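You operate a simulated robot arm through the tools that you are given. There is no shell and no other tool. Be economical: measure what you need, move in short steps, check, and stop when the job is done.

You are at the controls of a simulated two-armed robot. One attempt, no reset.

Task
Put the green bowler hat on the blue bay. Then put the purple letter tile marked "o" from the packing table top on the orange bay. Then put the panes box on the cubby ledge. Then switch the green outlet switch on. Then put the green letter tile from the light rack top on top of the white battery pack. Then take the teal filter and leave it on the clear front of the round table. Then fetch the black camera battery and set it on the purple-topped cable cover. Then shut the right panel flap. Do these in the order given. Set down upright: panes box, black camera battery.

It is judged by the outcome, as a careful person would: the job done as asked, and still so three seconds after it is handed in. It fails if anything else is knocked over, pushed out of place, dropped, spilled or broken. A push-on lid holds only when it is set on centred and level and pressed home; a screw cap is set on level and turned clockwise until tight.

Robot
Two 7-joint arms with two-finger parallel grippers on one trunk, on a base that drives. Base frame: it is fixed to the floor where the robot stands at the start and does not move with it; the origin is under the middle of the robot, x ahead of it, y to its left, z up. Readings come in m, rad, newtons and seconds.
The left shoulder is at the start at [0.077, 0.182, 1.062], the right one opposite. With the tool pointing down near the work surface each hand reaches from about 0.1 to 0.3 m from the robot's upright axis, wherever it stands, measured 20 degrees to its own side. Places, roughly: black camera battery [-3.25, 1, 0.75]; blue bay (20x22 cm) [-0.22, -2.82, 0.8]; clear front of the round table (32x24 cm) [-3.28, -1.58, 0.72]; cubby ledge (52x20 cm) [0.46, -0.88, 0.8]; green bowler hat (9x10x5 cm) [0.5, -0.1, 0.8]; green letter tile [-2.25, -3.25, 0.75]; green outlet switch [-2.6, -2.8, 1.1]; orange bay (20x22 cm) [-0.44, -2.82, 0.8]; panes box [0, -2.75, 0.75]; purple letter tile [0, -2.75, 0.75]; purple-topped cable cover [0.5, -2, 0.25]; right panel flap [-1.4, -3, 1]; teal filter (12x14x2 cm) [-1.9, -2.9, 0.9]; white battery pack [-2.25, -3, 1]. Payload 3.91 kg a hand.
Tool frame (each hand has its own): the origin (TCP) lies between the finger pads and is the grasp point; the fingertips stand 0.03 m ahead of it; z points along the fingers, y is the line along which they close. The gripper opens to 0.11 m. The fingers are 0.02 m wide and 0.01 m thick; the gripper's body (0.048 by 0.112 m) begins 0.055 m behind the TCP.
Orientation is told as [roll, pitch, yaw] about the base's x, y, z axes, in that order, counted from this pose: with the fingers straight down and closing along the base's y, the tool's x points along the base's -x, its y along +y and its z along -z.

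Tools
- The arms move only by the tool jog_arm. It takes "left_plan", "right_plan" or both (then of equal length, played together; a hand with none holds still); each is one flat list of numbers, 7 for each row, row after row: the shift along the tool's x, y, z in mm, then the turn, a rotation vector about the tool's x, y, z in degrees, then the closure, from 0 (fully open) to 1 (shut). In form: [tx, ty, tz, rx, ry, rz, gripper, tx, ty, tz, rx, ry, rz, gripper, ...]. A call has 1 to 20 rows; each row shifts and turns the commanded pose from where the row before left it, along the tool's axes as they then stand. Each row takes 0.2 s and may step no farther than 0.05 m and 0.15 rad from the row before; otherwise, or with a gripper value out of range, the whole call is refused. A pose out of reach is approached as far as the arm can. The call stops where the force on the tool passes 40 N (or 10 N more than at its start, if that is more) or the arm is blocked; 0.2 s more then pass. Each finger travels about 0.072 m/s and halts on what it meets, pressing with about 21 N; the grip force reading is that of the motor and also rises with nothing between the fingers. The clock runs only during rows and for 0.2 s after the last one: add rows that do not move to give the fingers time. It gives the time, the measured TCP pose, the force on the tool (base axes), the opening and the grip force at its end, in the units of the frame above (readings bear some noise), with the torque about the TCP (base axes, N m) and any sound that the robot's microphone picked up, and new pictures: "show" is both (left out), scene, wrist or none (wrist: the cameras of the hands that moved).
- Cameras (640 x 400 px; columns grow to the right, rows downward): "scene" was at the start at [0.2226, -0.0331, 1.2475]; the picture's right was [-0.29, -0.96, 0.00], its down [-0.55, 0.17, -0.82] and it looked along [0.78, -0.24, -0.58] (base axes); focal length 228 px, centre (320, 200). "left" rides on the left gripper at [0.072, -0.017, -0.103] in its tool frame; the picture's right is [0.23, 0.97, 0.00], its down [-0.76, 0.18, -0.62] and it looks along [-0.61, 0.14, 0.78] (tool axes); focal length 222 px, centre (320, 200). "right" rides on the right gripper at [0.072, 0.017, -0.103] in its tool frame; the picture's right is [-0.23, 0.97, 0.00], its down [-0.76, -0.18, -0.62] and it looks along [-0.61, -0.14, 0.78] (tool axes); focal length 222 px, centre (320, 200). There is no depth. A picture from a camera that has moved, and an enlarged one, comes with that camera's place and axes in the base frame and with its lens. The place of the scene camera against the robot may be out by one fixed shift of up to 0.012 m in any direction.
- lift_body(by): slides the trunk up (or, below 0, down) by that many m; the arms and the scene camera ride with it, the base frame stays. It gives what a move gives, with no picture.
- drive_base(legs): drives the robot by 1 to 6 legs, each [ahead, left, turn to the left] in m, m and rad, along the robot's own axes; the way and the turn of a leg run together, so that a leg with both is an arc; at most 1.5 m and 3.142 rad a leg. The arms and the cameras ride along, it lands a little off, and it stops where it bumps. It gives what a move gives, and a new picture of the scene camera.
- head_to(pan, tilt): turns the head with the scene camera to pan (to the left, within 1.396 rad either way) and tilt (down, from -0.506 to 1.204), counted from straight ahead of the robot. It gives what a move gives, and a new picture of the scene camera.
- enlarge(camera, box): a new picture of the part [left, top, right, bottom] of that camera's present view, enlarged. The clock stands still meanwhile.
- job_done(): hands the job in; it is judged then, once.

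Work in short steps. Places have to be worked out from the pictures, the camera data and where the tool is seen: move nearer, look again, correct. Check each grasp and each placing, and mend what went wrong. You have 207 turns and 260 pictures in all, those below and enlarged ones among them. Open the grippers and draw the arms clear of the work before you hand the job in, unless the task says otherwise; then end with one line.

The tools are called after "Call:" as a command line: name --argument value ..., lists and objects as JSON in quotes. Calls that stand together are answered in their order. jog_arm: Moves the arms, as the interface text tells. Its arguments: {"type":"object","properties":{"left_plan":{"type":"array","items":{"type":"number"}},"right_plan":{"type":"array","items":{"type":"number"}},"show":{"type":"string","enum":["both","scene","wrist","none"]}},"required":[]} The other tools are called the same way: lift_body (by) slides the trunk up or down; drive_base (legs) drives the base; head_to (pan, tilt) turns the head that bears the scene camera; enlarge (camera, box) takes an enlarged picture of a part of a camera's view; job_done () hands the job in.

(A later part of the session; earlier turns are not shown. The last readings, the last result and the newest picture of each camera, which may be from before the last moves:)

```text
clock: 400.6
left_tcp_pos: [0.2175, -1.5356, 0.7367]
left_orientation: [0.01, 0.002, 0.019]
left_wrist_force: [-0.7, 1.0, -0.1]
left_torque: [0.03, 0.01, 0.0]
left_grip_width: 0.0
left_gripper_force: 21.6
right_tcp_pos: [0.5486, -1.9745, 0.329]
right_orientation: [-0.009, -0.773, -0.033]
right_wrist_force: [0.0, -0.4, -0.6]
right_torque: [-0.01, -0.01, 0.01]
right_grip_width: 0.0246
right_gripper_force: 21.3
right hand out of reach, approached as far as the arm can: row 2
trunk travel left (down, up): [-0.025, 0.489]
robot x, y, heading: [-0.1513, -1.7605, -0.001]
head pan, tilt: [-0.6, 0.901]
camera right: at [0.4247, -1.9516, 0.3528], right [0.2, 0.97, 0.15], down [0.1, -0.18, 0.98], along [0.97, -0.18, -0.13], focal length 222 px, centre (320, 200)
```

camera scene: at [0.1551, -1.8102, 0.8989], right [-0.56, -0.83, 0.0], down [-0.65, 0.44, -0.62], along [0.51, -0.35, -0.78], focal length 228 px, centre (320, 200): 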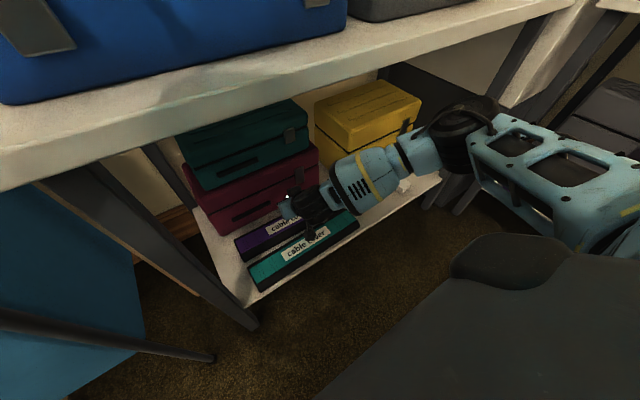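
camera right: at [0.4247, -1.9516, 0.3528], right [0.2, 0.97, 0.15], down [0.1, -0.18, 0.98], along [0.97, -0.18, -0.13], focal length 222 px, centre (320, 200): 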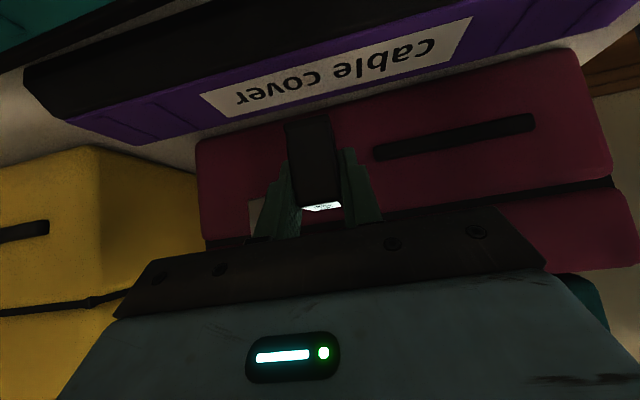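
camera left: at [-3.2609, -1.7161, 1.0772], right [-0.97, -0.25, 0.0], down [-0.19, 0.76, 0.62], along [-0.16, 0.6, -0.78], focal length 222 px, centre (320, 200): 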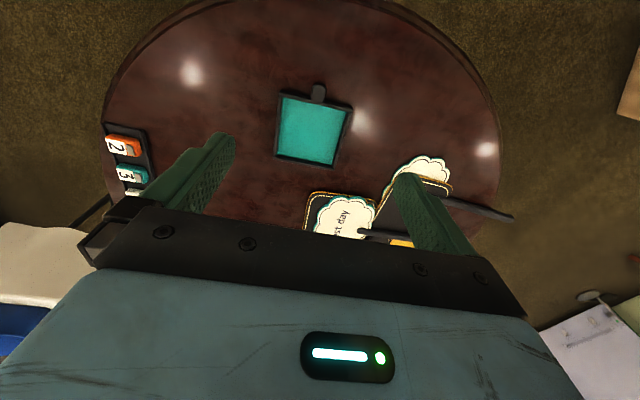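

The battery is over the cover, about 8 mm too far back. I shift back 8 mm and continue lowering.

Call:
jog_arm --right_plan '[11.3, 0, 0.1, 0, 0, 0, 1, 3.5, 0, 3.6, 0, 0, 0, 1, 0, 0, 0, 0, 0, 0, 1]' --show "none"

```text
clock: 401.4
left_tcp_pos: [0.2186, -1.5358, 0.7371]
left_orientation: [0.012, 0.004, 0.02]
left_wrist_force: [-0.1, 0.6, -1.0]
left_torque: [0.01, 0.02, 0.02]
left_grip_width: 0.0
left_gripper_force: 20.8
right_tcp_pos: [0.5448, -1.9746, 0.3257]
right_orientation: [-0.012, -0.767, -0.033]
right_wrist_force: [0.0, 0.8, -0.5]
right_torque: [0.03, 0.03, 0.02]
right_grip_width: 0.0244
right_gripper_force: 21.2
right hand out of reach, approached as far as the arm can: row 1, 2
trunk travel left (down, up): [-0.025, 0.489]
robot x, y, heading: [-0.1512, -1.7622, -0.002]
head pan, tilt: [-0.6, 0.901]
```

Still at the limit; I repeat the slack trick: pull back 25 mm, drive 20 mm forward, lower.

Call:
jog_arm --right_plan '[20, 0, -19.5, 0, 0, 0, 1, 0, 0, 0, 0, -0.8, 0, 1]' --show "none"

Call:
drive_base --legs '[[0.022, 0, 0]]'

Call:
jog_arm --right_plan '[5.6, 0, 5.7, 0, 0, 0, 1, 2.1, 0, 2.1, 0, 0, 0, 1, 0, 0, 0, 0, 0, 0, 1]' --show "wrist"

```text
clock: 402.0
left_tcp_pos: [0.2182, -1.535, 0.7383]
left_orientation: [0.011, 0.003, 0.02]
left_wrist_force: [-0.6, 0.0, -0.5]
left_torque: [0.01, -0.04, -0.01]
left_grip_width: 0.0
left_gripper_force: 21.1
right_tcp_pos: [0.5316, -1.9778, 0.3329]
right_orientation: [-0.013, -0.768, -0.036]
right_wrist_force: [0.3, 0.6, -0.4]
right_torque: [0.03, 0.0, -0.01]
right_grip_width: 0.0245
right_gripper_force: 21.6
right hand out of reach, approached as far as the arm can: row 1
trunk travel left (down, up): [-0.025, 0.489]
robot x, y, heading: [-0.1525, -1.7557, -0.003]
head pan, tilt: [-0.6, 0.901]
```

```text
clock: 402.8
left_tcp_pos: [0.2424, -1.5345, 0.7379]
left_orientation: [0.01, 0.006, 0.02]
left_wrist_force: [-0.1, -0.3, 0.1]
left_torque: [-0.02, 0.05, -0.03]
left_grip_width: 0.0
left_gripper_force: 20.6
right_tcp_pos: [0.5541, -1.9784, 0.3341]
right_orientation: [-0.012, -0.766, -0.033]
right_wrist_force: [0.3, 0.5, -0.8]
right_torque: [0.0, 0.0, -0.04]
right_grip_width: 0.0244
right_gripper_force: 21.1
trunk travel left (down, up): [-0.025, 0.489]
robot x, y, heading: [-0.1283, -1.758, 0.001]
head pan, tilt: [-0.6, 0.901]
camera scene: at [0.1777, -1.8102, 0.8989], right [-0.56, -0.83, 0.0], down [-0.65, 0.44, -0.62], along [0.51, -0.35, -0.78], focal length 228 px, centre (320, 200)
```

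scene: 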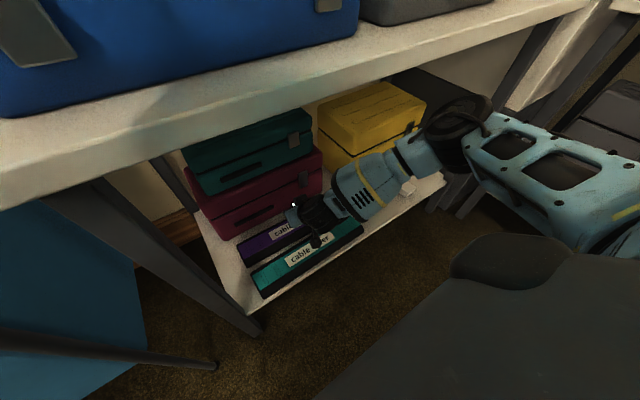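

```text
clock: 403.6
left_tcp_pos: [0.2405, -1.5354, 0.7375]
left_orientation: [0.012, 0.005, 0.019]
left_wrist_force: [0.0, -0.6, 0.5]
left_torque: [0.0, -0.05, -0.03]
left_grip_width: 0.0
left_gripper_force: 21.5
right_tcp_pos: [0.5568, -1.9817, 0.3272]
right_orientation: [-0.014, -0.759, -0.037]
right_wrist_force: [0.1, -0.8, -0.5]
right_torque: [-0.01, 0.02, 0.05]
right_grip_width: 0.0247
right_gripper_force: 21.3
right hand out of reach, approached as far as the arm can: row 1
trunk travel left (down, up): [-0.025, 0.489]
robot x, y, heading: [-0.1285, -1.7597, -0.005]
head pan, tilt: [-0.6, 0.901]
camera right: at [0.4335, -1.9596, 0.3514], right [0.21, 0.97, 0.15], down [0.12, -0.17, 0.98], along [0.97, -0.19, -0.15], focal length 222 px, centre (320, 200)
```

right: 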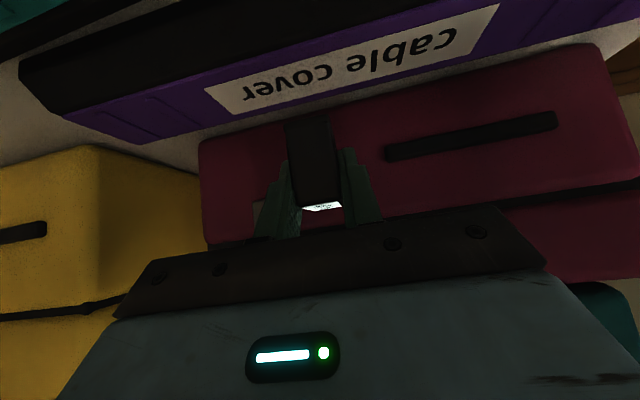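

It's a wrist-pitch limit, not reach; the present 1.5° deviation is fine. I shift back 16 mm with the base and lower via the trunk in small amounts.

Call:
drive_base --legs '[[-0.016, 0.006, 0]]'

Call:
lift_body --by -0.008

```text
clock: 404.4
left_tcp_pos: [0.2239, -1.5292, 0.7361]
left_orientation: [0.011, 0.005, 0.019]
left_wrist_force: [-0.3, 0.6, 0.0]
left_torque: [0.02, 0.02, 0.01]
left_grip_width: 0.0002
left_gripper_force: 21.2
right_tcp_pos: [0.5414, -1.9751, 0.3263]
right_orientation: [-0.014, -0.76, -0.034]
right_wrist_force: [0.4, -0.1, -1.0]
right_torque: [0.01, 0.0, 0.01]
right_grip_width: 0.0245
right_gripper_force: 20.8
trunk travel left (down, up): [-0.025, 0.489]
robot x, y, heading: [-0.141, -1.7553, 0.002]
head pan, tilt: [-0.6, 0.901]
camera scene: at [0.1611, -1.8042, 0.899], right [-0.57, -0.82, 0.0], down [-0.65, 0.44, -0.62], along [0.51, -0.35, -0.78], focal length 228 px, centre (320, 200)
```

scene: 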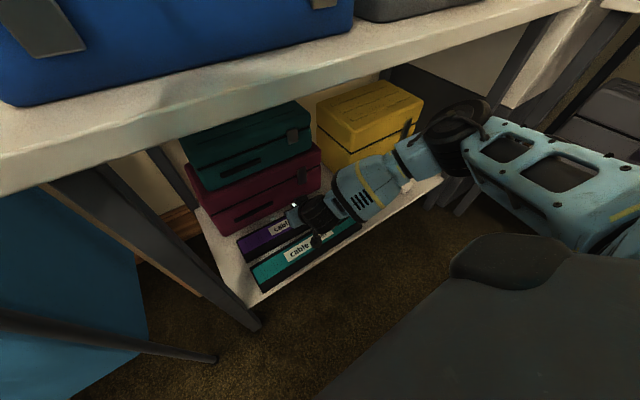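

```text
clock: 405.0
left_tcp_pos: [0.2245, -1.5294, 0.7298]
left_orientation: [0.011, 0.003, 0.018]
left_wrist_force: [0.0, -0.6, 0.3]
left_torque: [0.02, -0.01, -0.03]
left_grip_width: 0.0
left_gripper_force: 21.2
right_tcp_pos: [0.5404, -1.9762, 0.3183]
right_orientation: [-0.016, -0.758, -0.035]
right_wrist_force: [0.2, -0.8, -1.1]
right_torque: [0.02, 0.02, -0.02]
right_grip_width: 0.0245
right_gripper_force: 21.1
trunk travel left (down, up): [-0.017, 0.497]
robot x, y, heading: [-0.1459, -1.7522, 0.002]
head pan, tilt: [-0.6, 0.901]
```

Call:
lift_body --by -0.006

Call:
enlarge --camera "right" --box '[220, 20, 420, 145]'

```text
clock: 405.5
left_tcp_pos: [0.2246, -1.5297, 0.7233]
left_orientation: [0.009, 0.003, 0.021]
left_wrist_force: [-0.1, -0.5, 0.5]
left_torque: [0.0, 0.01, 0.02]
left_grip_width: 0.0002
left_gripper_force: 21.0
right_tcp_pos: [0.5409, -1.9772, 0.3133]
right_orientation: [-0.015, -0.754, -0.034]
right_wrist_force: [0.2, -0.4, -1.1]
right_torque: [-0.01, -0.01, 0.03]
right_grip_width: 0.0244
right_gripper_force: 21.0
trunk travel left (down, up): [-0.011, 0.503]
robot x, y, heading: [-0.146, -1.7526, 0.004]
head pan, tilt: [-0.6, 0.901]
```

```text
3.20 times, centred on (320, 82) of right
camera zoom: at [0.418, -1.9534, 0.3388], right [0.21, 0.97, 0.14], down [0.12, -0.17, 0.98], along [0.97, -0.19, -0.15], focal length 711 px, centre (320, 576)
```

zoom: 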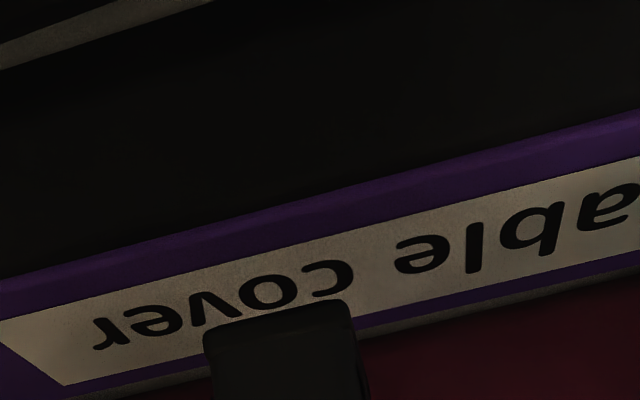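

The battery sits about 1 cm too far back on the cover. I shift the base back 10 mm, then lower the last bit.

Call:
drive_base --legs '[[-0.01, 0.0, 0]]'

Call:
lift_body --by -0.005

Call:
enlarge --camera "right" --box '[220, 20, 420, 145]'

```text
clock: 406.3
left_tcp_pos: [0.2162, -1.5293, 0.723]
left_orientation: [0.011, 0.004, 0.021]
left_wrist_force: [-0.7, -1.0, 0.5]
left_torque: [0.01, -0.01, 0.01]
left_grip_width: 0.0001
left_gripper_force: 20.9
right_tcp_pos: [0.5317, -1.9764, 0.3131]
right_orientation: [-0.016, -0.753, -0.034]
right_wrist_force: [-0.4, 0.6, -1.6]
right_torque: [0.03, 0.01, 0.0]
right_grip_width: 0.0246
right_gripper_force: 21.0
trunk travel left (down, up): [-0.011, 0.503]
robot x, y, heading: [-0.1522, -1.755, 0.001]
head pan, tilt: [-0.6, 0.901]
camera scene: at [0.1534, -1.8042, 0.8895], right [-0.56, -0.83, 0.0], down [-0.65, 0.44, -0.62], along [0.51, -0.35, -0.78], focal length 228 px, centre (320, 200)
```

scene: 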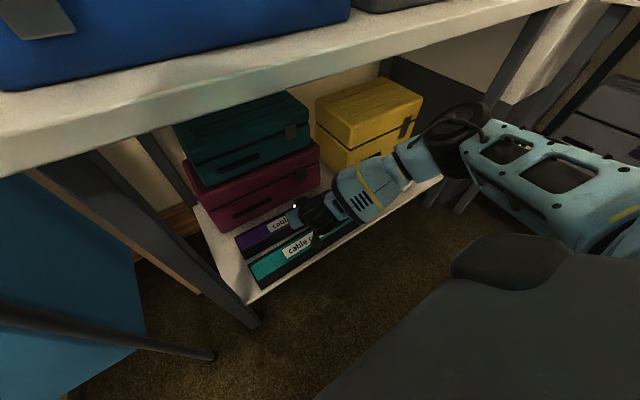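

```text
clock: 406.8
left_tcp_pos: [0.2136, -1.5289, 0.7177]
left_orientation: [0.01, 0.003, 0.02]
left_wrist_force: [-0.3, 0.0, 0.4]
left_torque: [0.06, -0.02, 0.01]
left_grip_width: 0.0
left_gripper_force: 20.8
right_tcp_pos: [0.5322, -1.9772, 0.3078]
right_orientation: [-0.016, -0.752, -0.036]
right_wrist_force: [0.0, -0.1, -1.7]
right_torque: [0.0, 0.01, -0.02]
right_grip_width: 0.0245
right_gripper_force: 21.2
trunk travel left (down, up): [-0.006, 0.508]
robot x, y, heading: [-0.1544, -1.7517, -0.003]
head pan, tilt: [-0.6, 0.901]
```

```text
3.20 times, centred on (320, 82) of right
camera zoom: at [0.4085, -1.9533, 0.3342], right [0.21, 0.97, 0.14], down [0.12, -0.17, 0.98], along [0.97, -0.19, -0.15], focal length 711 px, centre (320, 576)
```

zoom: 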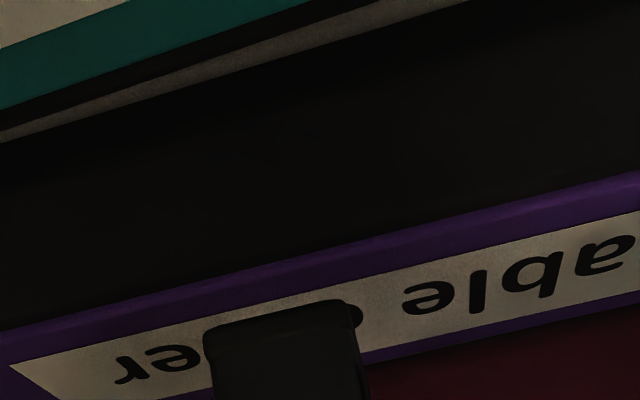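

Well placed now (battery x≈0.524–0.569 over top 0.517–0.563). I lower the last millimetres.

Call:
lift_body --by -0.005

Call:
jog_arm --right_plan '[1.4, 0, 1.4, 0, 0, 0, 1, 0, 0, 0, 0, 0, 0, 1]' --show "none"

```text
clock: 407.4
left_tcp_pos: [0.2143, -1.5285, 0.7132]
left_orientation: [0.01, 0.004, 0.021]
left_wrist_force: [0.2, -0.2, 0.0]
left_torque: [0.0, 0.0, 0.01]
left_grip_width: 0.0
left_gripper_force: 20.7
right_tcp_pos: [0.5325, -1.9747, 0.3034]
right_orientation: [-0.017, -0.748, -0.035]
right_wrist_force: [0.9, -0.4, -0.7]
right_torque: [0.05, 0.0, 0.0]
right_grip_width: 0.0246
right_gripper_force: 20.5
trunk travel left (down, up): [-0.001, 0.513]
robot x, y, heading: [-0.1537, -1.7504, -0.004]
head pan, tilt: [-0.6, 0.901]
```

```text
clock: 407.9
left_tcp_pos: [0.2151, -1.529, 0.714]
left_orientation: [0.01, 0.003, 0.018]
left_wrist_force: [0.0, -0.2, -0.1]
left_torque: [-0.01, -0.02, -0.01]
left_grip_width: 0.0
left_gripper_force: 21.1
right_tcp_pos: [0.5316, -1.9761, 0.3016]
right_orientation: [-0.016, -0.747, -0.037]
right_wrist_force: [0.1, -0.8, -0.9]
right_torque: [-0.04, -0.01, 0.01]
right_grip_width: 0.0246
right_gripper_force: 21.1
trunk travel left (down, up): [-0.001, 0.513]
robot x, y, heading: [-0.1562, -1.7542, 0.005]
head pan, tilt: [-0.6, 0.901]
```

Call:
jog_arm --right_plan '[2.1, 0, 2.1, 0, 0, 0, 1, 2.1, 0, 2.1, 0, 0, 0, 1, 0, 0, 0, 0, 0, 0, 1]' --show "wrist"

```text
clock: 408.8
left_tcp_pos: [0.2149, -1.5292, 0.7125]
left_orientation: [0.012, 0.003, 0.019]
left_wrist_force: [-0.1, -1.0, -0.4]
left_torque: [-0.03, 0.01, -0.01]
left_grip_width: 0.0
left_gripper_force: 21.0
right_tcp_pos: [0.5321, -1.9768, 0.2971]
right_orientation: [-0.018, -0.744, -0.035]
right_wrist_force: [-0.2, 0.1, -0.2]
right_torque: [0.01, 0.02, -0.02]
right_grip_width: 0.0246
right_gripper_force: 21.3
trunk travel left (down, up): [-0.001, 0.513]
robot x, y, heading: [-0.1522, -1.7545, -0.005]
head pan, tilt: [-0.6, 0.901]
camera right: at [0.4088, -1.953, 0.3242], right [0.21, 0.97, 0.14], down [0.13, -0.17, 0.98], along [0.97, -0.19, -0.16], focal length 222 px, centre (320, 200)
```

right: 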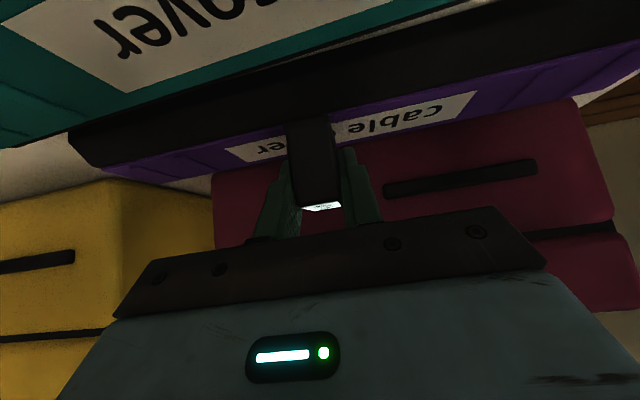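

Call:
jog_arm --right_plan '[1.4, 0, 1.4, 0, 0, 0, 1, 1.4, 0, 1.4, 0, 0, 0, 1, 0, 0, 0, 0, 0, 0, 1]' --show "none"

```text
clock: 409.6
left_tcp_pos: [0.2155, -1.5287, 0.7134]
left_orientation: [0.01, 0.004, 0.021]
left_wrist_force: [0.4, 0.0, -1.1]
left_torque: [-0.03, 0.02, 0.0]
left_grip_width: 0.0
left_gripper_force: 20.8
right_tcp_pos: [0.5322, -1.9759, 0.2934]
right_orientation: [-0.017, -0.738, -0.036]
right_wrist_force: [-0.2, 0.8, -0.2]
right_torque: [0.01, -0.01, -0.01]
right_grip_width: 0.0243
right_gripper_force: 21.0
trunk travel left (down, up): [-0.001, 0.513]
robot x, y, heading: [-0.1492, -1.7512, 0.001]
head pan, tilt: [-0.6, 0.901]
```

Call:
jog_arm --right_plan '[1.4, 0, 1.4, 0, 0, 0, 1, 1.4, 0, 1.4, 0, 0, 0, 1, 0, 0, 0, 0, 0, 0, 1]' --show "none"

Call:
enlarge --camera "right" --box '[220, 70, 420, 195]'

```text
clock: 410.4
left_tcp_pos: [0.2159, -1.5293, 0.7137]
left_orientation: [0.01, 0.004, 0.019]
left_wrist_force: [-0.3, 0.8, -0.2]
left_torque: [0.0, 0.01, 0.0]
left_grip_width: 0.0002
left_gripper_force: 21.0
right_tcp_pos: [0.533, -1.9769, 0.2935]
right_orientation: [-0.019, -0.736, -0.036]
right_wrist_force: [-0.1, -1.5, -0.6]
right_torque: [-0.05, 0.02, 0.0]
right_grip_width: 0.0247
right_gripper_force: 20.9
right hand out of reach, approached as far as the arm can: row 2
trunk travel left (down, up): [-0.001, 0.513]
robot x, y, heading: [-0.152, -1.759, -0.003]
head pan, tilt: [-0.6, 0.901]
```

```text
3.20 times, centred on (320, 132) of right
camera zoom: at [0.4094, -1.9533, 0.321], right [0.21, 0.97, 0.14], down [0.14, -0.17, 0.98], along [0.97, -0.19, -0.17], focal length 711 px, centre (320, 416)
```

zoom: 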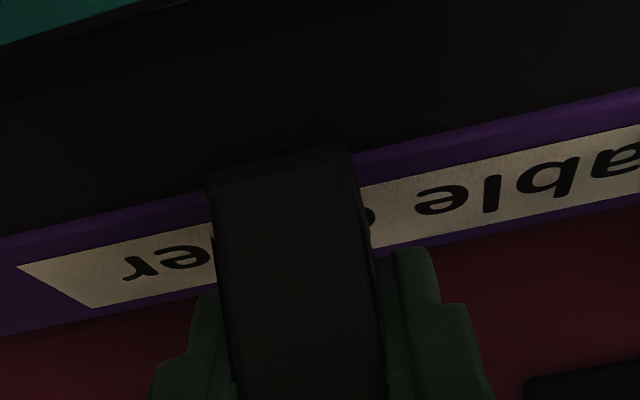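

Re-deriving from several frames, the cover top is at z≈0.247, x 0.542–0.60. The battery must go 20 mm further forward and 5 mm lower. I extend the arm forward and restore the pitch.

Call:
jog_arm --right_plan '[-7.5, 0, 6.7, 0, 0, 0, 1, -7.4, 0, 6.7, 0, 0, 0, 1, 0, 0, 0, 0, -2.4, 0, 1, 0, 0, 0, 0, 0, 0, 1]' --show "none"

Call:
enlarge --camera "right" --box '[220, 70, 420, 195]'

```text
clock: 411.4
left_tcp_pos: [0.2147, -1.5303, 0.7125]
left_orientation: [0.011, 0.003, 0.019]
left_wrist_force: [0.3, 0.5, 0.1]
left_torque: [-0.01, -0.01, -0.02]
left_grip_width: 0.0
left_gripper_force: 20.8
right_tcp_pos: [0.5509, -1.9785, 0.2927]
right_orientation: [-0.016, -0.749, -0.035]
right_wrist_force: [0.3, 0.4, -0.4]
right_torque: [0.0, 0.0, -0.03]
right_grip_width: 0.0246
right_gripper_force: 20.9
trunk travel left (down, up): [-0.001, 0.513]
robot x, y, heading: [-0.1527, -1.754, -0.0]
head pan, tilt: [-0.6, 0.901]
```

```text
3.20 times, centred on (320, 132) of right
camera zoom: at [0.4285, -1.9553, 0.3201], right [0.21, 0.97, 0.14], down [0.13, -0.17, 0.98], along [0.97, -0.19, -0.16], focal length 711 px, centre (320, 416)
```

zoom: 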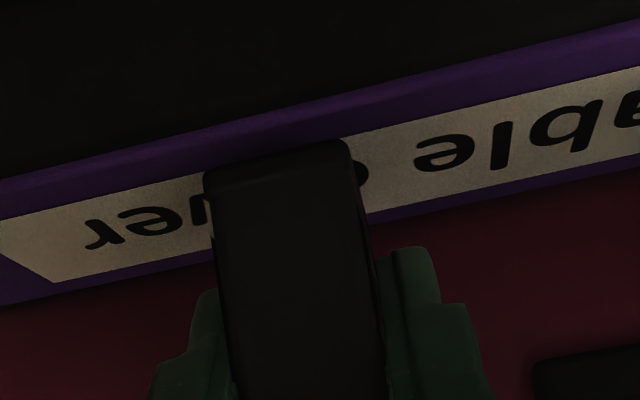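

Now the battery is centred over the cover (0.55–0.595 over 0.543–0.60). I lower to contact.

Call:
jog_arm --right_plan '[2, 0, 2.2, 0, 0, 0, 1, 2, 0, 2.2, 0, 0, 0, 1, 0, 0, 0, 0, 0, 0, 1]' --show "none"

```text
clock: 412.1
left_tcp_pos: [0.2147, -1.5293, 0.7124]
left_orientation: [0.011, 0.004, 0.018]
left_wrist_force: [-0.9, 0.5, 0.2]
left_torque: [-0.01, 0.01, -0.04]
left_grip_width: 0.0002
left_gripper_force: 21.3
right_tcp_pos: [0.5519, -1.977, 0.2944]
right_orientation: [-0.015, -0.75, -0.035]
right_wrist_force: [-0.1, -0.2, -0.7]
right_torque: [-0.05, -0.01, 0.0]
right_grip_width: 0.0245
right_gripper_force: 21.1
right hand out of reach, approached as far as the arm can: row 1, 2
trunk travel left (down, up): [-0.001, 0.513]
robot x, y, heading: [-0.1497, -1.7521, 0.002]
head pan, tilt: [-0.6, 0.901]
```

Call:
jog_arm --right_plan '[2, 0, 2.2, 0, 1.2, 0, 1, 2, 0, 2.2, 0, 1, 0, 1, 0, 0, 0, 0, 0, 0, 1]' --show "none"

```text
clock: 412.9
left_tcp_pos: [0.2143, -1.53, 0.7138]
left_orientation: [0.01, 0.003, 0.019]
left_wrist_force: [0.9, -0.7, -0.6]
left_torque: [0.0, 0.0, -0.02]
left_grip_width: 0.0
left_gripper_force: 20.4
right_tcp_pos: [0.5544, -1.9823, 0.2923]
right_orientation: [-0.015, -0.752, -0.036]
right_wrist_force: [0.1, -0.8, 0.2]
right_torque: [0.01, -0.01, 0.03]
right_grip_width: 0.0247
right_gripper_force: 21.0
right hand out of reach, approached as far as the arm can: row 1
trunk travel left (down, up): [-0.001, 0.513]
robot x, y, heading: [-0.1552, -1.754, 0.005]
head pan, tilt: [-0.6, 0.901]
```

Call:
jog_arm --right_plan '[2, 0, 2.2, 0, 1.5, 0, 1, 2, 0, 2.2, 0, 1.5, 0, 1, 0, 0, 0, 0, 0, 0, 1]' --show "none"

Call:
enlarge --camera "right" --box '[220, 70, 420, 195]'

```text
clock: 413.8
left_tcp_pos: [0.2155, -1.5294, 0.7138]
left_orientation: [0.009, 0.004, 0.018]
left_wrist_force: [0.1, 0.3, 0.3]
left_torque: [-0.01, 0.01, 0.0]
left_grip_width: 0.0001
left_gripper_force: 21.3
right_tcp_pos: [0.5533, -1.9833, 0.2891]
right_orientation: [-0.014, -0.702, -0.035]
right_wrist_force: [1.1, 0.8, 0.6]
right_torque: [-0.02, -0.04, 0.02]
right_grip_width: 0.0247
right_gripper_force: 21.3
right hand out of reach, approached as far as the arm can: row 1
trunk travel left (down, up): [-0.001, 0.513]
robot x, y, heading: [-0.1571, -1.7525, 0.001]
head pan, tilt: [-0.6, 0.901]
```

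```text
3.20 times, centred on (320, 132) of right
camera zoom: at [0.4313, -1.9614, 0.3206], right [0.22, 0.97, 0.14], down [0.17, -0.17, 0.97], along [0.96, -0.19, -0.2], focal length 711 px, centre (320, 416)
```

zoom: 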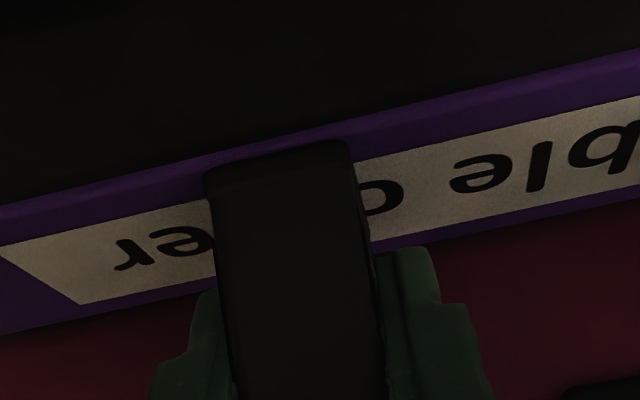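

Call:
jog_arm --right_plan '[1.3, 0, 1.6, 0, 0, 0, 1, 1.3, 0, 1.6, 0, 0, 0, 1, 0, 0, 0, 0, 0, 0, 1]' --show "none"

```text
clock: 414.6
left_tcp_pos: [0.2136, -1.5292, 0.7139]
left_orientation: [0.01, 0.005, 0.019]
left_wrist_force: [0.3, 0.4, -0.5]
left_torque: [0.01, -0.01, 0.02]
left_grip_width: 0.0001
left_gripper_force: 21.1
right_tcp_pos: [0.5539, -1.9846, 0.2876]
right_orientation: [-0.011, -0.706, -0.035]
right_wrist_force: [3.3, 2.3, 13.1]
right_torque: [0.2, -0.48, 0.07]
right_grip_width: 0.0247
right_gripper_force: 21.2
right hand out of reach, approached as far as the arm can: row 1
trunk travel left (down, up): [-0.001, 0.513]
robot x, y, heading: [-0.1502, -1.7512, 0.002]
head pan, tilt: [-0.6, 0.901]
```

Contact with 13 N. I open the fingers gradually so that the battery settles onto its base.

Call:
jog_arm --right_plan '[0, 0, 0, 0, 0, 0, 0.77, 0, 0, 0, 0, 0, 0, 0.75, 0, 0, 0, 0, 0, 0, 0.72, 0, 0, 0, 0, 0, 0, 0.65, 0, 0, 0, 0, 0, 0, 0.55, 0, 0, 0, 0, 0, 0, 0.5]' --show "wrist"

```text
clock: 415.9
left_tcp_pos: [0.2145, -1.5297, 0.7127]
left_orientation: [0.011, 0.004, 0.018]
left_wrist_force: [-0.8, 0.4, 0.6]
left_torque: [0.03, -0.01, 0.01]
left_grip_width: 0.0001
left_gripper_force: 20.6
right_tcp_pos: [0.551, -1.9858, 0.2848]
right_orientation: [-0.014, -0.7, -0.035]
right_wrist_force: [-1.0, 0.2, -0.7]
right_torque: [0.0, 0.0, 0.02]
right_grip_width: 0.0548
right_gripper_force: 0.0
trunk travel left (down, up): [-0.001, 0.513]
robot x, y, heading: [-0.1534, -1.751, -0.002]
head pan, tilt: [-0.6, 0.901]
camera right: at [0.4294, -1.9628, 0.3174], right [0.22, 0.97, 0.14], down [0.17, -0.18, 0.97], along [0.96, -0.19, -0.2], focal length 222 px, centre (320, 200)
```

right: 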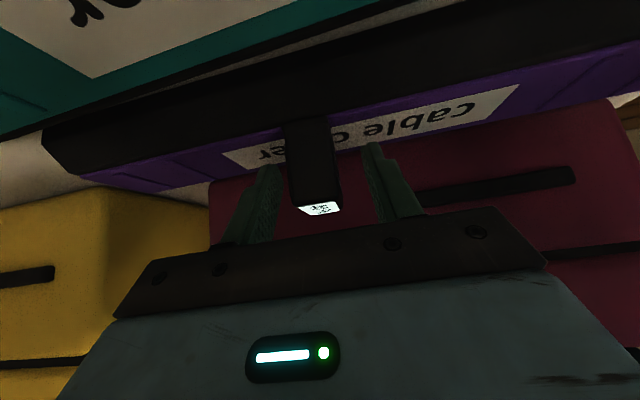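

The battery stands upright on the purple cover. I withdraw straight back with the base.

Call:
drive_base --legs '[[-0.12, 0, 0], [-0.25, 0, 0]]'

Call:
enlarge --camera "scene" --box '[140, 130, 400, 300]'

```text
clock: 418.6
left_tcp_pos: [-0.1574, -1.5279, 0.7132]
left_orientation: [0.011, 0.003, 0.027]
left_wrist_force: [0.6, -0.5, 0.5]
left_torque: [0.0, 0.02, -0.02]
left_grip_width: 0.0002
left_gripper_force: 20.7
right_tcp_pos: [0.1839, -1.9819, 0.2855]
right_orientation: [-0.014, -0.7, -0.027]
right_wrist_force: [-0.9, -0.2, -0.3]
right_torque: [0.03, 0.02, 0.01]
right_grip_width: 0.055
right_gripper_force: 0.0
trunk travel left (down, up): [-0.001, 0.513]
robot x, y, heading: [-0.5255, -1.7531, 0.008]
head pan, tilt: [-0.6, 0.901]
camera scene: at [-0.2155, -1.8032, 0.8841], right [-0.56, -0.83, 0.0], down [-0.65, 0.44, -0.62], along [0.52, -0.35, -0.78], focal length 228 px, centre (320, 200)
```

scene: 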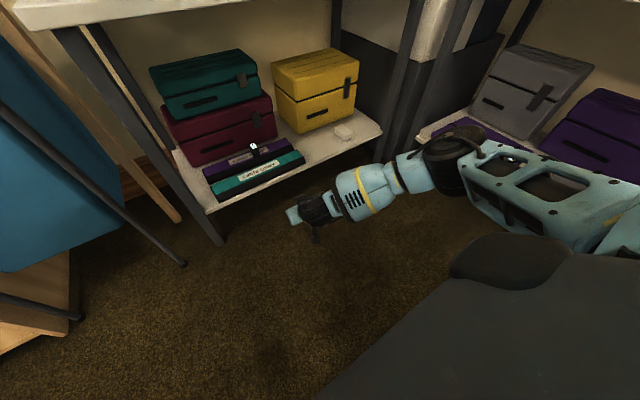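

```text
2.35 times, centred on (270, 215) of scene
camera zoom: at [-0.2155, -1.8032, 0.8841], right [-0.56, -0.83, 0.0], down [-0.65, 0.44, -0.62], along [0.52, -0.35, -0.78], focal length 535 px, centre (438, 165)
```

zoom: 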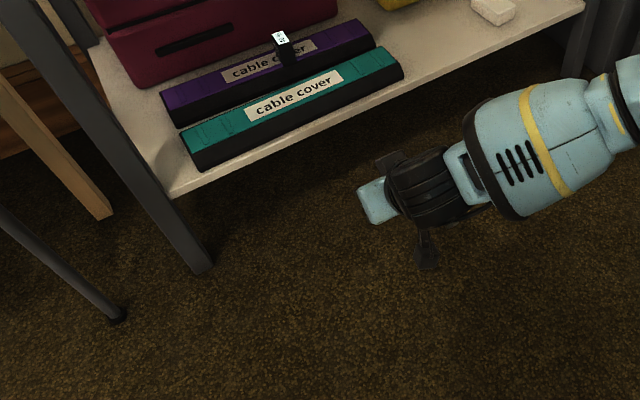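

The battery stands upright on the purple-topped cover. Last task: the right panel flap near [-1.4,-3,1]. I raise the trunk, turn to face the wall and drive there.

Call:
lift_body --by 0.4

Call:
drive_base --legs '[[0, 0, -1.578], [0.2, -0.85, 0]]'

Call:
head_to --pan 0.0 --tilt 0.4

```text
clock: 422.4
left_tcp_pos: [-0.1575, -1.5274, 1.1127]
left_orientation: [0.011, 0.005, 0.026]
left_wrist_force: [0.5, -0.1, 0.0]
left_torque: [0.02, 0.0, -0.01]
left_grip_width: 0.0
left_gripper_force: 21.2
right_tcp_pos: [0.221, -1.9816, 0.9116]
right_orientation: [0.011, -1.05, -0.047]
right_wrist_force: [-0.1, -0.3, -0.1]
right_torque: [0.0, -0.01, 0.0]
right_grip_width: 0.055
right_gripper_force: 0.0
trunk travel left (down, up): [-0.401, 0.113]
robot x, y, heading: [-0.5237, -1.7562, 0.013]
head pan, tilt: [-0.6, 0.901]
```

```text
clock: 434.1
left_tcp_pos: [-1.1442, -2.317, 1.1143]
left_orientation: [0.011, 0.002, -1.55]
left_wrist_force: [0.0, -0.4, 1.0]
left_torque: [0.01, 0.01, -0.04]
left_grip_width: 0.0002
left_gripper_force: 20.4
right_tcp_pos: [-1.5996, -2.692, 0.9126]
right_orientation: [0.012, -1.051, -1.624]
right_wrist_force: [-0.1, 0.3, 0.0]
right_torque: [0.0, 0.03, 0.03]
right_grip_width: 0.0548
right_gripper_force: 0.0
trunk travel left (down, up): [-0.401, 0.113]
robot x, y, heading: [-1.3667, -1.9481, -1.572]
head pan, tilt: [-0.6, 0.901]
camera scene: at [-1.4115, -2.1331, 1.3047], right [-0.83, 0.56, 0.0], down [0.44, 0.65, -0.62], along [-0.35, -0.51, -0.78], focal length 228 px, centre (320, 200)
```

scene: 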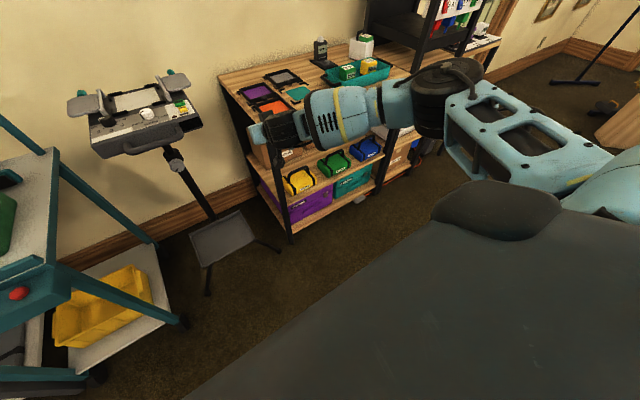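

```text
clock: 435.1
left_tcp_pos: [-1.1428, -2.3172, 1.1135]
left_orientation: [0.011, 0.005, -1.55]
left_wrist_force: [0.4, 0.1, 0.2]
left_torque: [0.02, 0.0, 0.01]
left_grip_width: 0.0002
left_gripper_force: 20.6
right_tcp_pos: [-1.5992, -2.6912, 0.9132]
right_orientation: [0.01, -1.051, -1.624]
right_wrist_force: [-0.1, 0.2, -0.8]
right_torque: [0.01, 0.0, -0.01]
right_grip_width: 0.0551
right_gripper_force: 0.0
trunk travel left (down, up): [-0.401, 0.113]
robot x, y, heading: [-1.3679, -1.951, -1.568]
head pan, tilt: [0.0, 0.4]
camera scene: at [-1.3689, -2.1634, 1.3476], right [-1.0, 0.0, 0.0], down [0.0, 0.39, -0.92], along [0.0, -0.92, -0.39], focal length 228 px, centre (320, 200)
```

scene: 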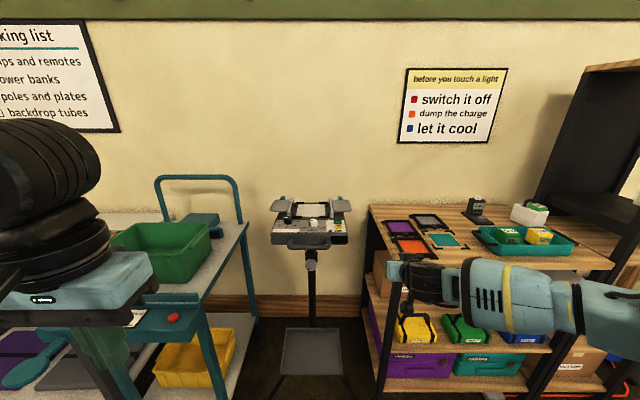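

Call:
enlarge --camera "scene" --box '[255, 180, 367, 265]'

```text
4.71 times, centred on (311, 222) of scene
camera zoom: at [-1.3689, -2.1634, 1.3476], right [-1.0, 0.0, 0.0], down [0.0, 0.39, -0.92], along [0.0, -0.92, -0.39], focal length 1071 px, centre (362, 94)
```

zoom: 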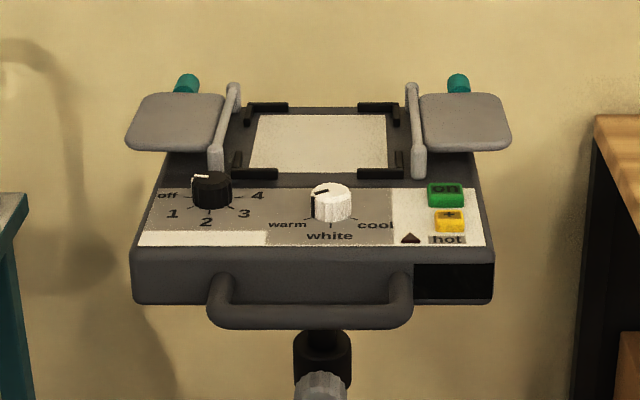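

The console has two flaps open outward; the right one's plate spans x≈-1.42…-1.50, y≈-2.99…-3.11, z≈0.945, hinged on its inner side. I'll use the closed right fingers, pointing forward, to lift its outer edge and swing it over. First I retract and close the hand, then drive nearer.

Call:
jog_arm --right_plan '[20, 20, -34, 0, 0, 0, 1, 20, 20, -34, 0, 0, 0, 1, 20, 20, -34, 0, 0, 0, 1, 20, 20, -34, 0, 0, 0, 1, 20, 20, -34, 0, 0, 0, 1]' --show "none"

Call:
drive_base --legs '[[0.33, 0, 0]]'

```text
clock: 436.3
left_tcp_pos: [-1.1426, -2.3167, 1.1136]
left_orientation: [0.01, 0.003, -1.549]
left_wrist_force: [-0.7, -0.5, 0.1]
left_torque: [0.0, 0.0, -0.01]
left_grip_width: 0.0001
left_gripper_force: 21.1
right_tcp_pos: [-1.4997, -2.5014, 0.9181]
right_orientation: [0.011, -1.048, -1.625]
right_wrist_force: [-0.1, 0.1, 0.6]
right_torque: [0.0, 0.02, -0.02]
right_grip_width: 0.0002
right_gripper_force: 20.8
right hand out of reach, approached as far as the arm can: row 5
trunk travel left (down, up): [-0.401, 0.113]
robot x, y, heading: [-1.3677, -1.9503, -1.569]
head pan, tilt: [0.0, 0.4]
```

```text
clock: 438.4
left_tcp_pos: [-1.146, -2.6276, 1.1139]
left_orientation: [0.013, 0.006, -1.558]
left_wrist_force: [-0.1, 0.0, -0.2]
left_torque: [0.01, 0.01, -0.03]
left_grip_width: 0.0
left_gripper_force: 20.6
right_tcp_pos: [-1.5031, -2.8078, 0.9157]
right_orientation: [0.011, -1.04, -1.628]
right_wrist_force: [-0.6, -0.4, -0.6]
right_torque: [-0.01, -0.03, -0.02]
right_grip_width: 0.0
right_gripper_force: 21.4
trunk travel left (down, up): [-0.401, 0.113]
robot x, y, heading: [-1.3701, -2.2555, -1.582]
head pan, tilt: [0.0, 0.4]
stopped in leg 1: the force on the tool passed its limit at 70 N (the readings are from after the stop); the commanded pose is now the measured one
camera scene: at [-1.371, -2.4735, 1.3476], right [-1.0, 0.01, 0.0], down [0.0, 0.39, -0.92], along [-0.01, -0.92, -0.39], focal length 228 px, centre (320, 200)
```

scene: 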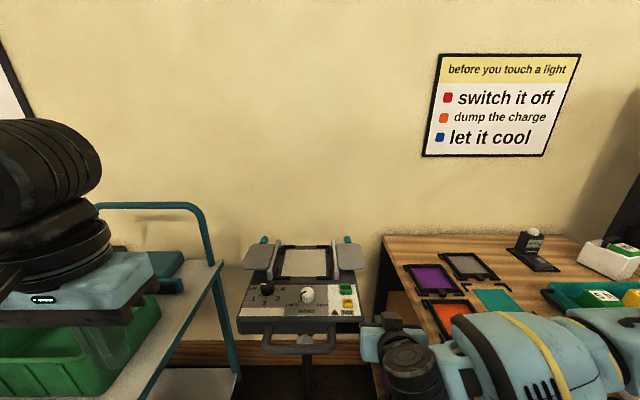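

The right forearm meets the rack, so this side is too cramped. I back off, park the right arm, and will use the left arm instead.

Call:
drive_base --legs '[[-0.3, 0, 0.01]]'

Call:
jog_arm --right_plan '[-17.3, -40, -10, 0, 7.5, 0, 1, -15.9, -40, -12.2, 0, 7.5, 0, 1, -14, -40, -14, 0, 7.5, 0, 1, -12.2, -40, -15.9, 0, 7.5, 0, 1, -10, -40, -17.3, 0, 7.5, 0, 1, 37, 0, -15.3, 0, 7.5, 0, 1, 38.6, 0, -10.4, 0, 7.5, 0, 1, 39.7, 0, -5.2, 0, 7, 0, 1, 40, 0, 0, 0, 0, 0, 1, 40, 0, 0, 0, 0, 0, 1, 30, 0, 0, 0, 0, 0, 1]' --show "none"

Call:
enlarge --camera "scene" --box '[200, 180, 520, 380]'

```text
clock: 440.4
left_tcp_pos: [-1.1427, -2.3258, 1.1136]
left_orientation: [0.011, 0.005, -1.548]
left_wrist_force: [-0.5, -0.2, 0.5]
left_torque: [-0.01, 0.0, 0.02]
left_grip_width: 0.0003
left_gripper_force: 20.8
right_tcp_pos: [-1.4977, -2.5077, 0.915]
right_orientation: [0.01, -1.041, -1.617]
right_wrist_force: [0.0, 0.8, 1.1]
right_torque: [0.0, 0.02, 0.0]
right_grip_width: 0.0001
right_gripper_force: 20.8
trunk travel left (down, up): [-0.401, 0.113]
robot x, y, heading: [-1.3687, -1.962, -1.566]
head pan, tilt: [0.0, 0.4]
camera scene: at [-1.3684, -2.172, 1.3478], right [-1.0, 0.0, 0.0], down [0.0, 0.39, -0.92], along [0.0, -0.92, -0.39], focal length 228 px, centre (320, 200)
```

scene: 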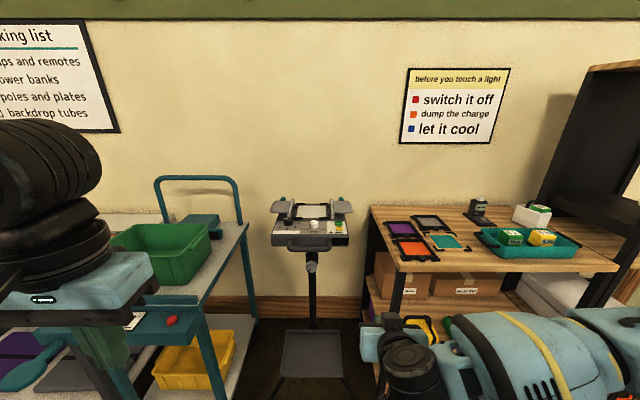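

```text
clock: 442.8
left_tcp_pos: [-1.1429, -2.3259, 1.1145]
left_orientation: [0.011, 0.005, -1.547]
left_wrist_force: [-0.6, 0.5, -1.0]
left_torque: [-0.01, 0.02, -0.01]
left_grip_width: 0.0
left_gripper_force: 21.7
right_tcp_pos: [-1.6874, -2.2706, 1.0164]
right_orientation: [0.004, -0.006, -1.609]
right_wrist_force: [0.1, -0.2, 0.3]
right_torque: [-0.02, -0.01, 0.02]
right_grip_width: 0.0
right_gripper_force: 21.3
trunk travel left (down, up): [-0.401, 0.113]
robot x, y, heading: [-1.3643, -1.9565, -1.571]
head pan, tilt: [0.0, 0.4]
```

```text
2.00 times, centred on (360, 280) of scene
camera zoom: at [-1.3687, -2.1718, 1.3478], right [-1.0, 0.0, 0.0], down [0.0, 0.39, -0.92], along [0.0, -0.92, -0.39], focal length 455 px, centre (240, 40)
```

zoom: 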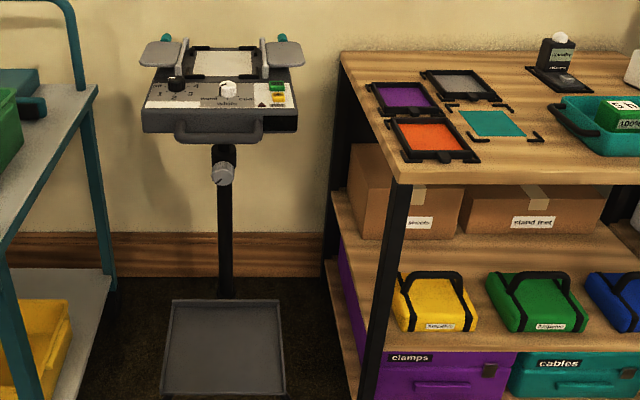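

All objects on the rack are still in place. I now turn the left hand to point forward while drawing it inward, and shift the base right.

Call:
jog_arm --left_plan '[-20, -12, 0, 0, -8, 0, 1, -19.8, -12, 2.8, 0, -8, 0, 1, -19.2, -12, 5.5, 0, -8, 0, 1, -18.3, -12, 8.1, 0, -8, 0, 1, -17, -12, 10.6, 0, -8, 0, 1, -15.3, -12, 12.9, 0, -8, 0, 1, -13.4, -12, 14.9, 0, -8, 0, 1, -11.2, -12, 16.6, 0, -8, 0, 1, -8.8, -12, 18, 0, -8, 0, 1]' --show "none"

Call:
drive_base --legs '[[0, -0.235, 0], [0.25, 0, 0]]'

```text
clock: 444.8
left_tcp_pos: [-1.2481, -2.5102, 1.1103]
left_orientation: [0.037, -1.253, -1.583]
left_wrist_force: [-1.1, 0.4, 0.1]
left_torque: [0.01, 0.04, 0.02]
left_grip_width: 0.0
left_gripper_force: 21.5
right_tcp_pos: [-1.6866, -2.2704, 1.0172]
right_orientation: [0.004, -0.002, -1.609]
right_wrist_force: [0.6, 0.1, 0.3]
right_torque: [0.0, -0.05, 0.0]
right_grip_width: 0.0001
right_gripper_force: 21.0
trunk travel left (down, up): [-0.401, 0.113]
robot x, y, heading: [-1.3664, -1.9602, -1.564]
head pan, tilt: [0.0, 0.4]
```

```text
clock: 448.9
left_tcp_pos: [-1.4786, -2.7562, 1.1105]
left_orientation: [0.034, -1.251, -1.578]
left_wrist_force: [-1.2, 0.9, -0.3]
left_torque: [-0.02, 0.01, 0.03]
left_grip_width: 0.0001
left_gripper_force: 21.1
right_tcp_pos: [-1.9169, -2.5183, 1.0156]
right_orientation: [0.004, -0.001, -1.607]
right_wrist_force: [-0.2, -1.1, -0.1]
right_torque: [0.06, 0.03, -0.04]
right_grip_width: 0.0
right_gripper_force: 21.2
trunk travel left (down, up): [-0.401, 0.113]
robot x, y, heading: [-1.5992, -2.2003, -1.565]
head pan, tilt: [0.0, 0.4]
camera scene: at [-1.5994, -2.4195, 1.3476], right [-1.0, -0.01, 0.0], down [0.0, 0.39, -0.92], along [0.01, -0.92, -0.39], focal length 228 px, centre (320, 200)
```

scene: 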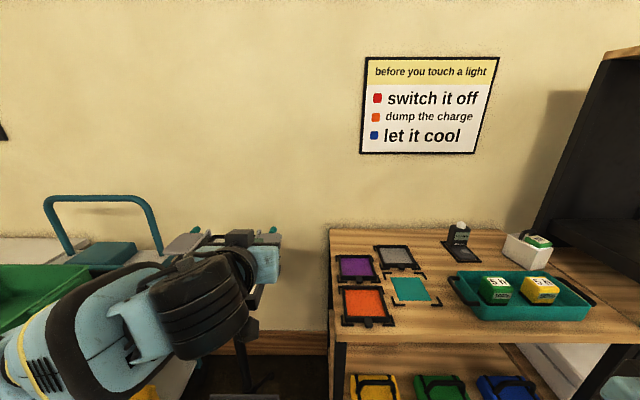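

I lower the left hand to flap height and look with its camera.

Call:
jog_arm --left_plan '[36, 0, 11.7, 0, 0, 0, 1, 36, 0, 11.7, 0, 0, 0, 1, 36, 0, 11.7, 0, 0, 0, 1, 36, 0, 11.7, 0, 0, 0, 1]'

```text
clock: 449.9
left_tcp_pos: [-1.476, -2.7543, 0.9615]
left_orientation: [0.035, -1.252, -1.578]
left_wrist_force: [-0.5, -0.1, -1.0]
left_torque: [0.02, 0.01, -0.01]
left_grip_width: 0.0
left_gripper_force: 21.0
right_tcp_pos: [-1.9182, -2.517, 1.0168]
right_orientation: [0.005, -0.004, -1.606]
right_wrist_force: [0.5, 0.1, 0.5]
right_torque: [-0.01, 0.0, 0.0]
right_grip_width: 0.0
right_gripper_force: 21.2
trunk travel left (down, up): [-0.401, 0.113]
robot x, y, heading: [-1.5986, -2.203, -1.566]
head pan, tilt: [0.0, 0.4]
camera scene: at [-1.5994, -2.4189, 1.3477], right [-1.0, -0.01, 0.0], down [0.0, 0.39, -0.92], along [0.01, -0.92, -0.39], focal length 228 px, centre (320, 200)
camera left: at [-1.4942, -2.6345, 0.9254], right [0.97, 0.1, -0.2], down [0.16, 0.36, 0.92], along [0.16, -0.93, 0.33], focal length 222 px, centre (320, 200)
```

scene: 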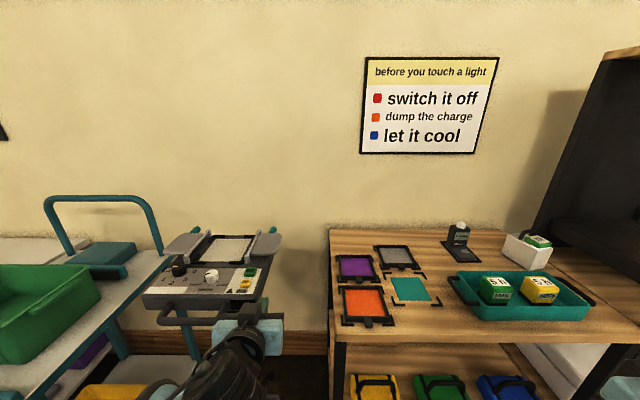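
left: 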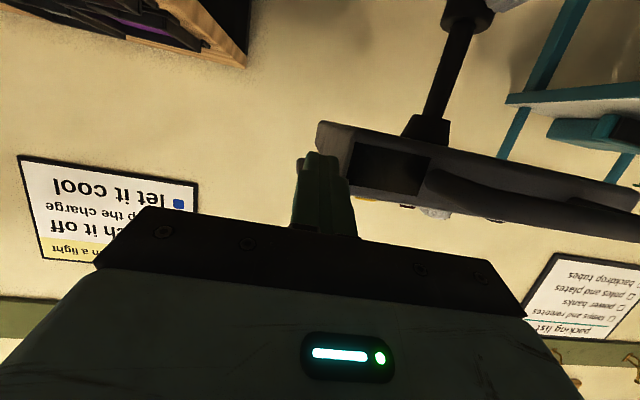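

By lateral triangulation the flap plate is really at x -1.41…-1.485, y -2.88…-2.98, z≈1.0, and the console's front corner at [-1.46,-2.81,0.955]. I raise slightly and advance the fingertips beside the console, beneath the plate's outer front corner.

Call:
jog_arm --left_plan '[-9, -5, -3, 0, 0, 0, 1, -12.6, 0, 38, 0, 0, 0, 1, -7, 0, 20, 0, 0, 0, 1]'

Call:
enlarge --camera "scene" --box '[140, 200, 340, 325]'

```text
clock: 450.7
left_tcp_pos: [-1.4785, -2.8178, 0.9707]
left_orientation: [0.038, -1.251, -1.582]
left_wrist_force: [0.7, 0.7, 0.8]
left_torque: [-0.02, -0.01, 0.01]
left_grip_width: 0.0001
left_gripper_force: 21.5
right_tcp_pos: [-1.917, -2.518, 1.0176]
right_orientation: [0.004, -0.003, -1.605]
right_wrist_force: [0.3, 0.4, -0.2]
right_torque: [0.02, -0.02, 0.0]
right_grip_width: 0.0
right_gripper_force: 21.0
trunk travel left (down, up): [-0.401, 0.113]
robot x, y, heading: [-1.6017, -2.2084, -1.567]
head pan, tilt: [0.0, 0.4]
camera scene: at [-1.5994, -2.419, 1.3477], right [-1.0, -0.01, 0.0], down [0.0, 0.39, -0.92], along [0.01, -0.92, -0.39], focal length 228 px, centre (320, 200)
camera left: at [-1.4971, -2.6973, 0.935], right [0.97, 0.1, -0.2], down [0.16, 0.36, 0.92], along [0.16, -0.93, 0.33], focal length 222 px, centre (320, 200)
```

scene: 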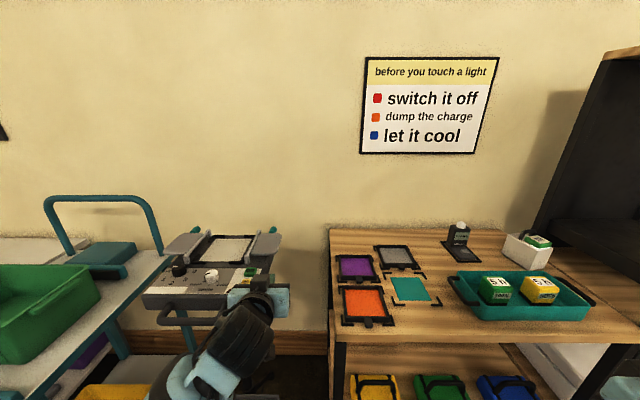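
left: 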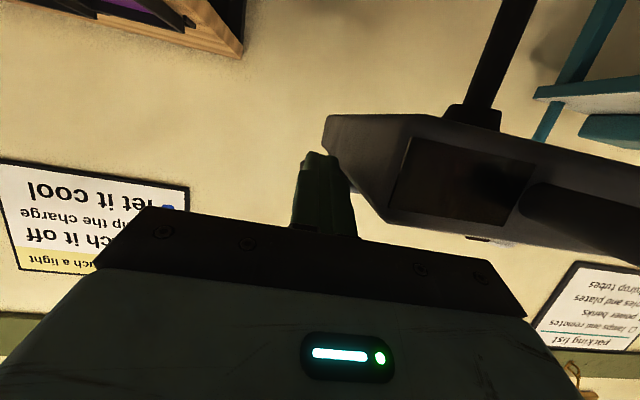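

```text
3.20 times, centred on (240, 262) of scene
camera zoom: at [-1.5994, -2.419, 1.3477], right [-1.0, -0.01, 0.0], down [0.0, 0.39, -0.92], along [0.01, -0.92, -0.39], focal length 728 px, centre (576, 0)
```

zoom: 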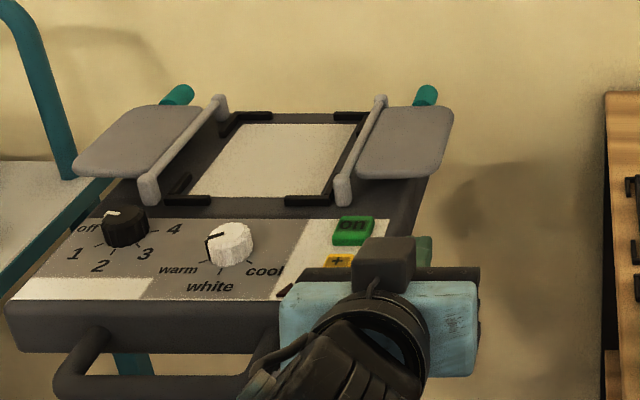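

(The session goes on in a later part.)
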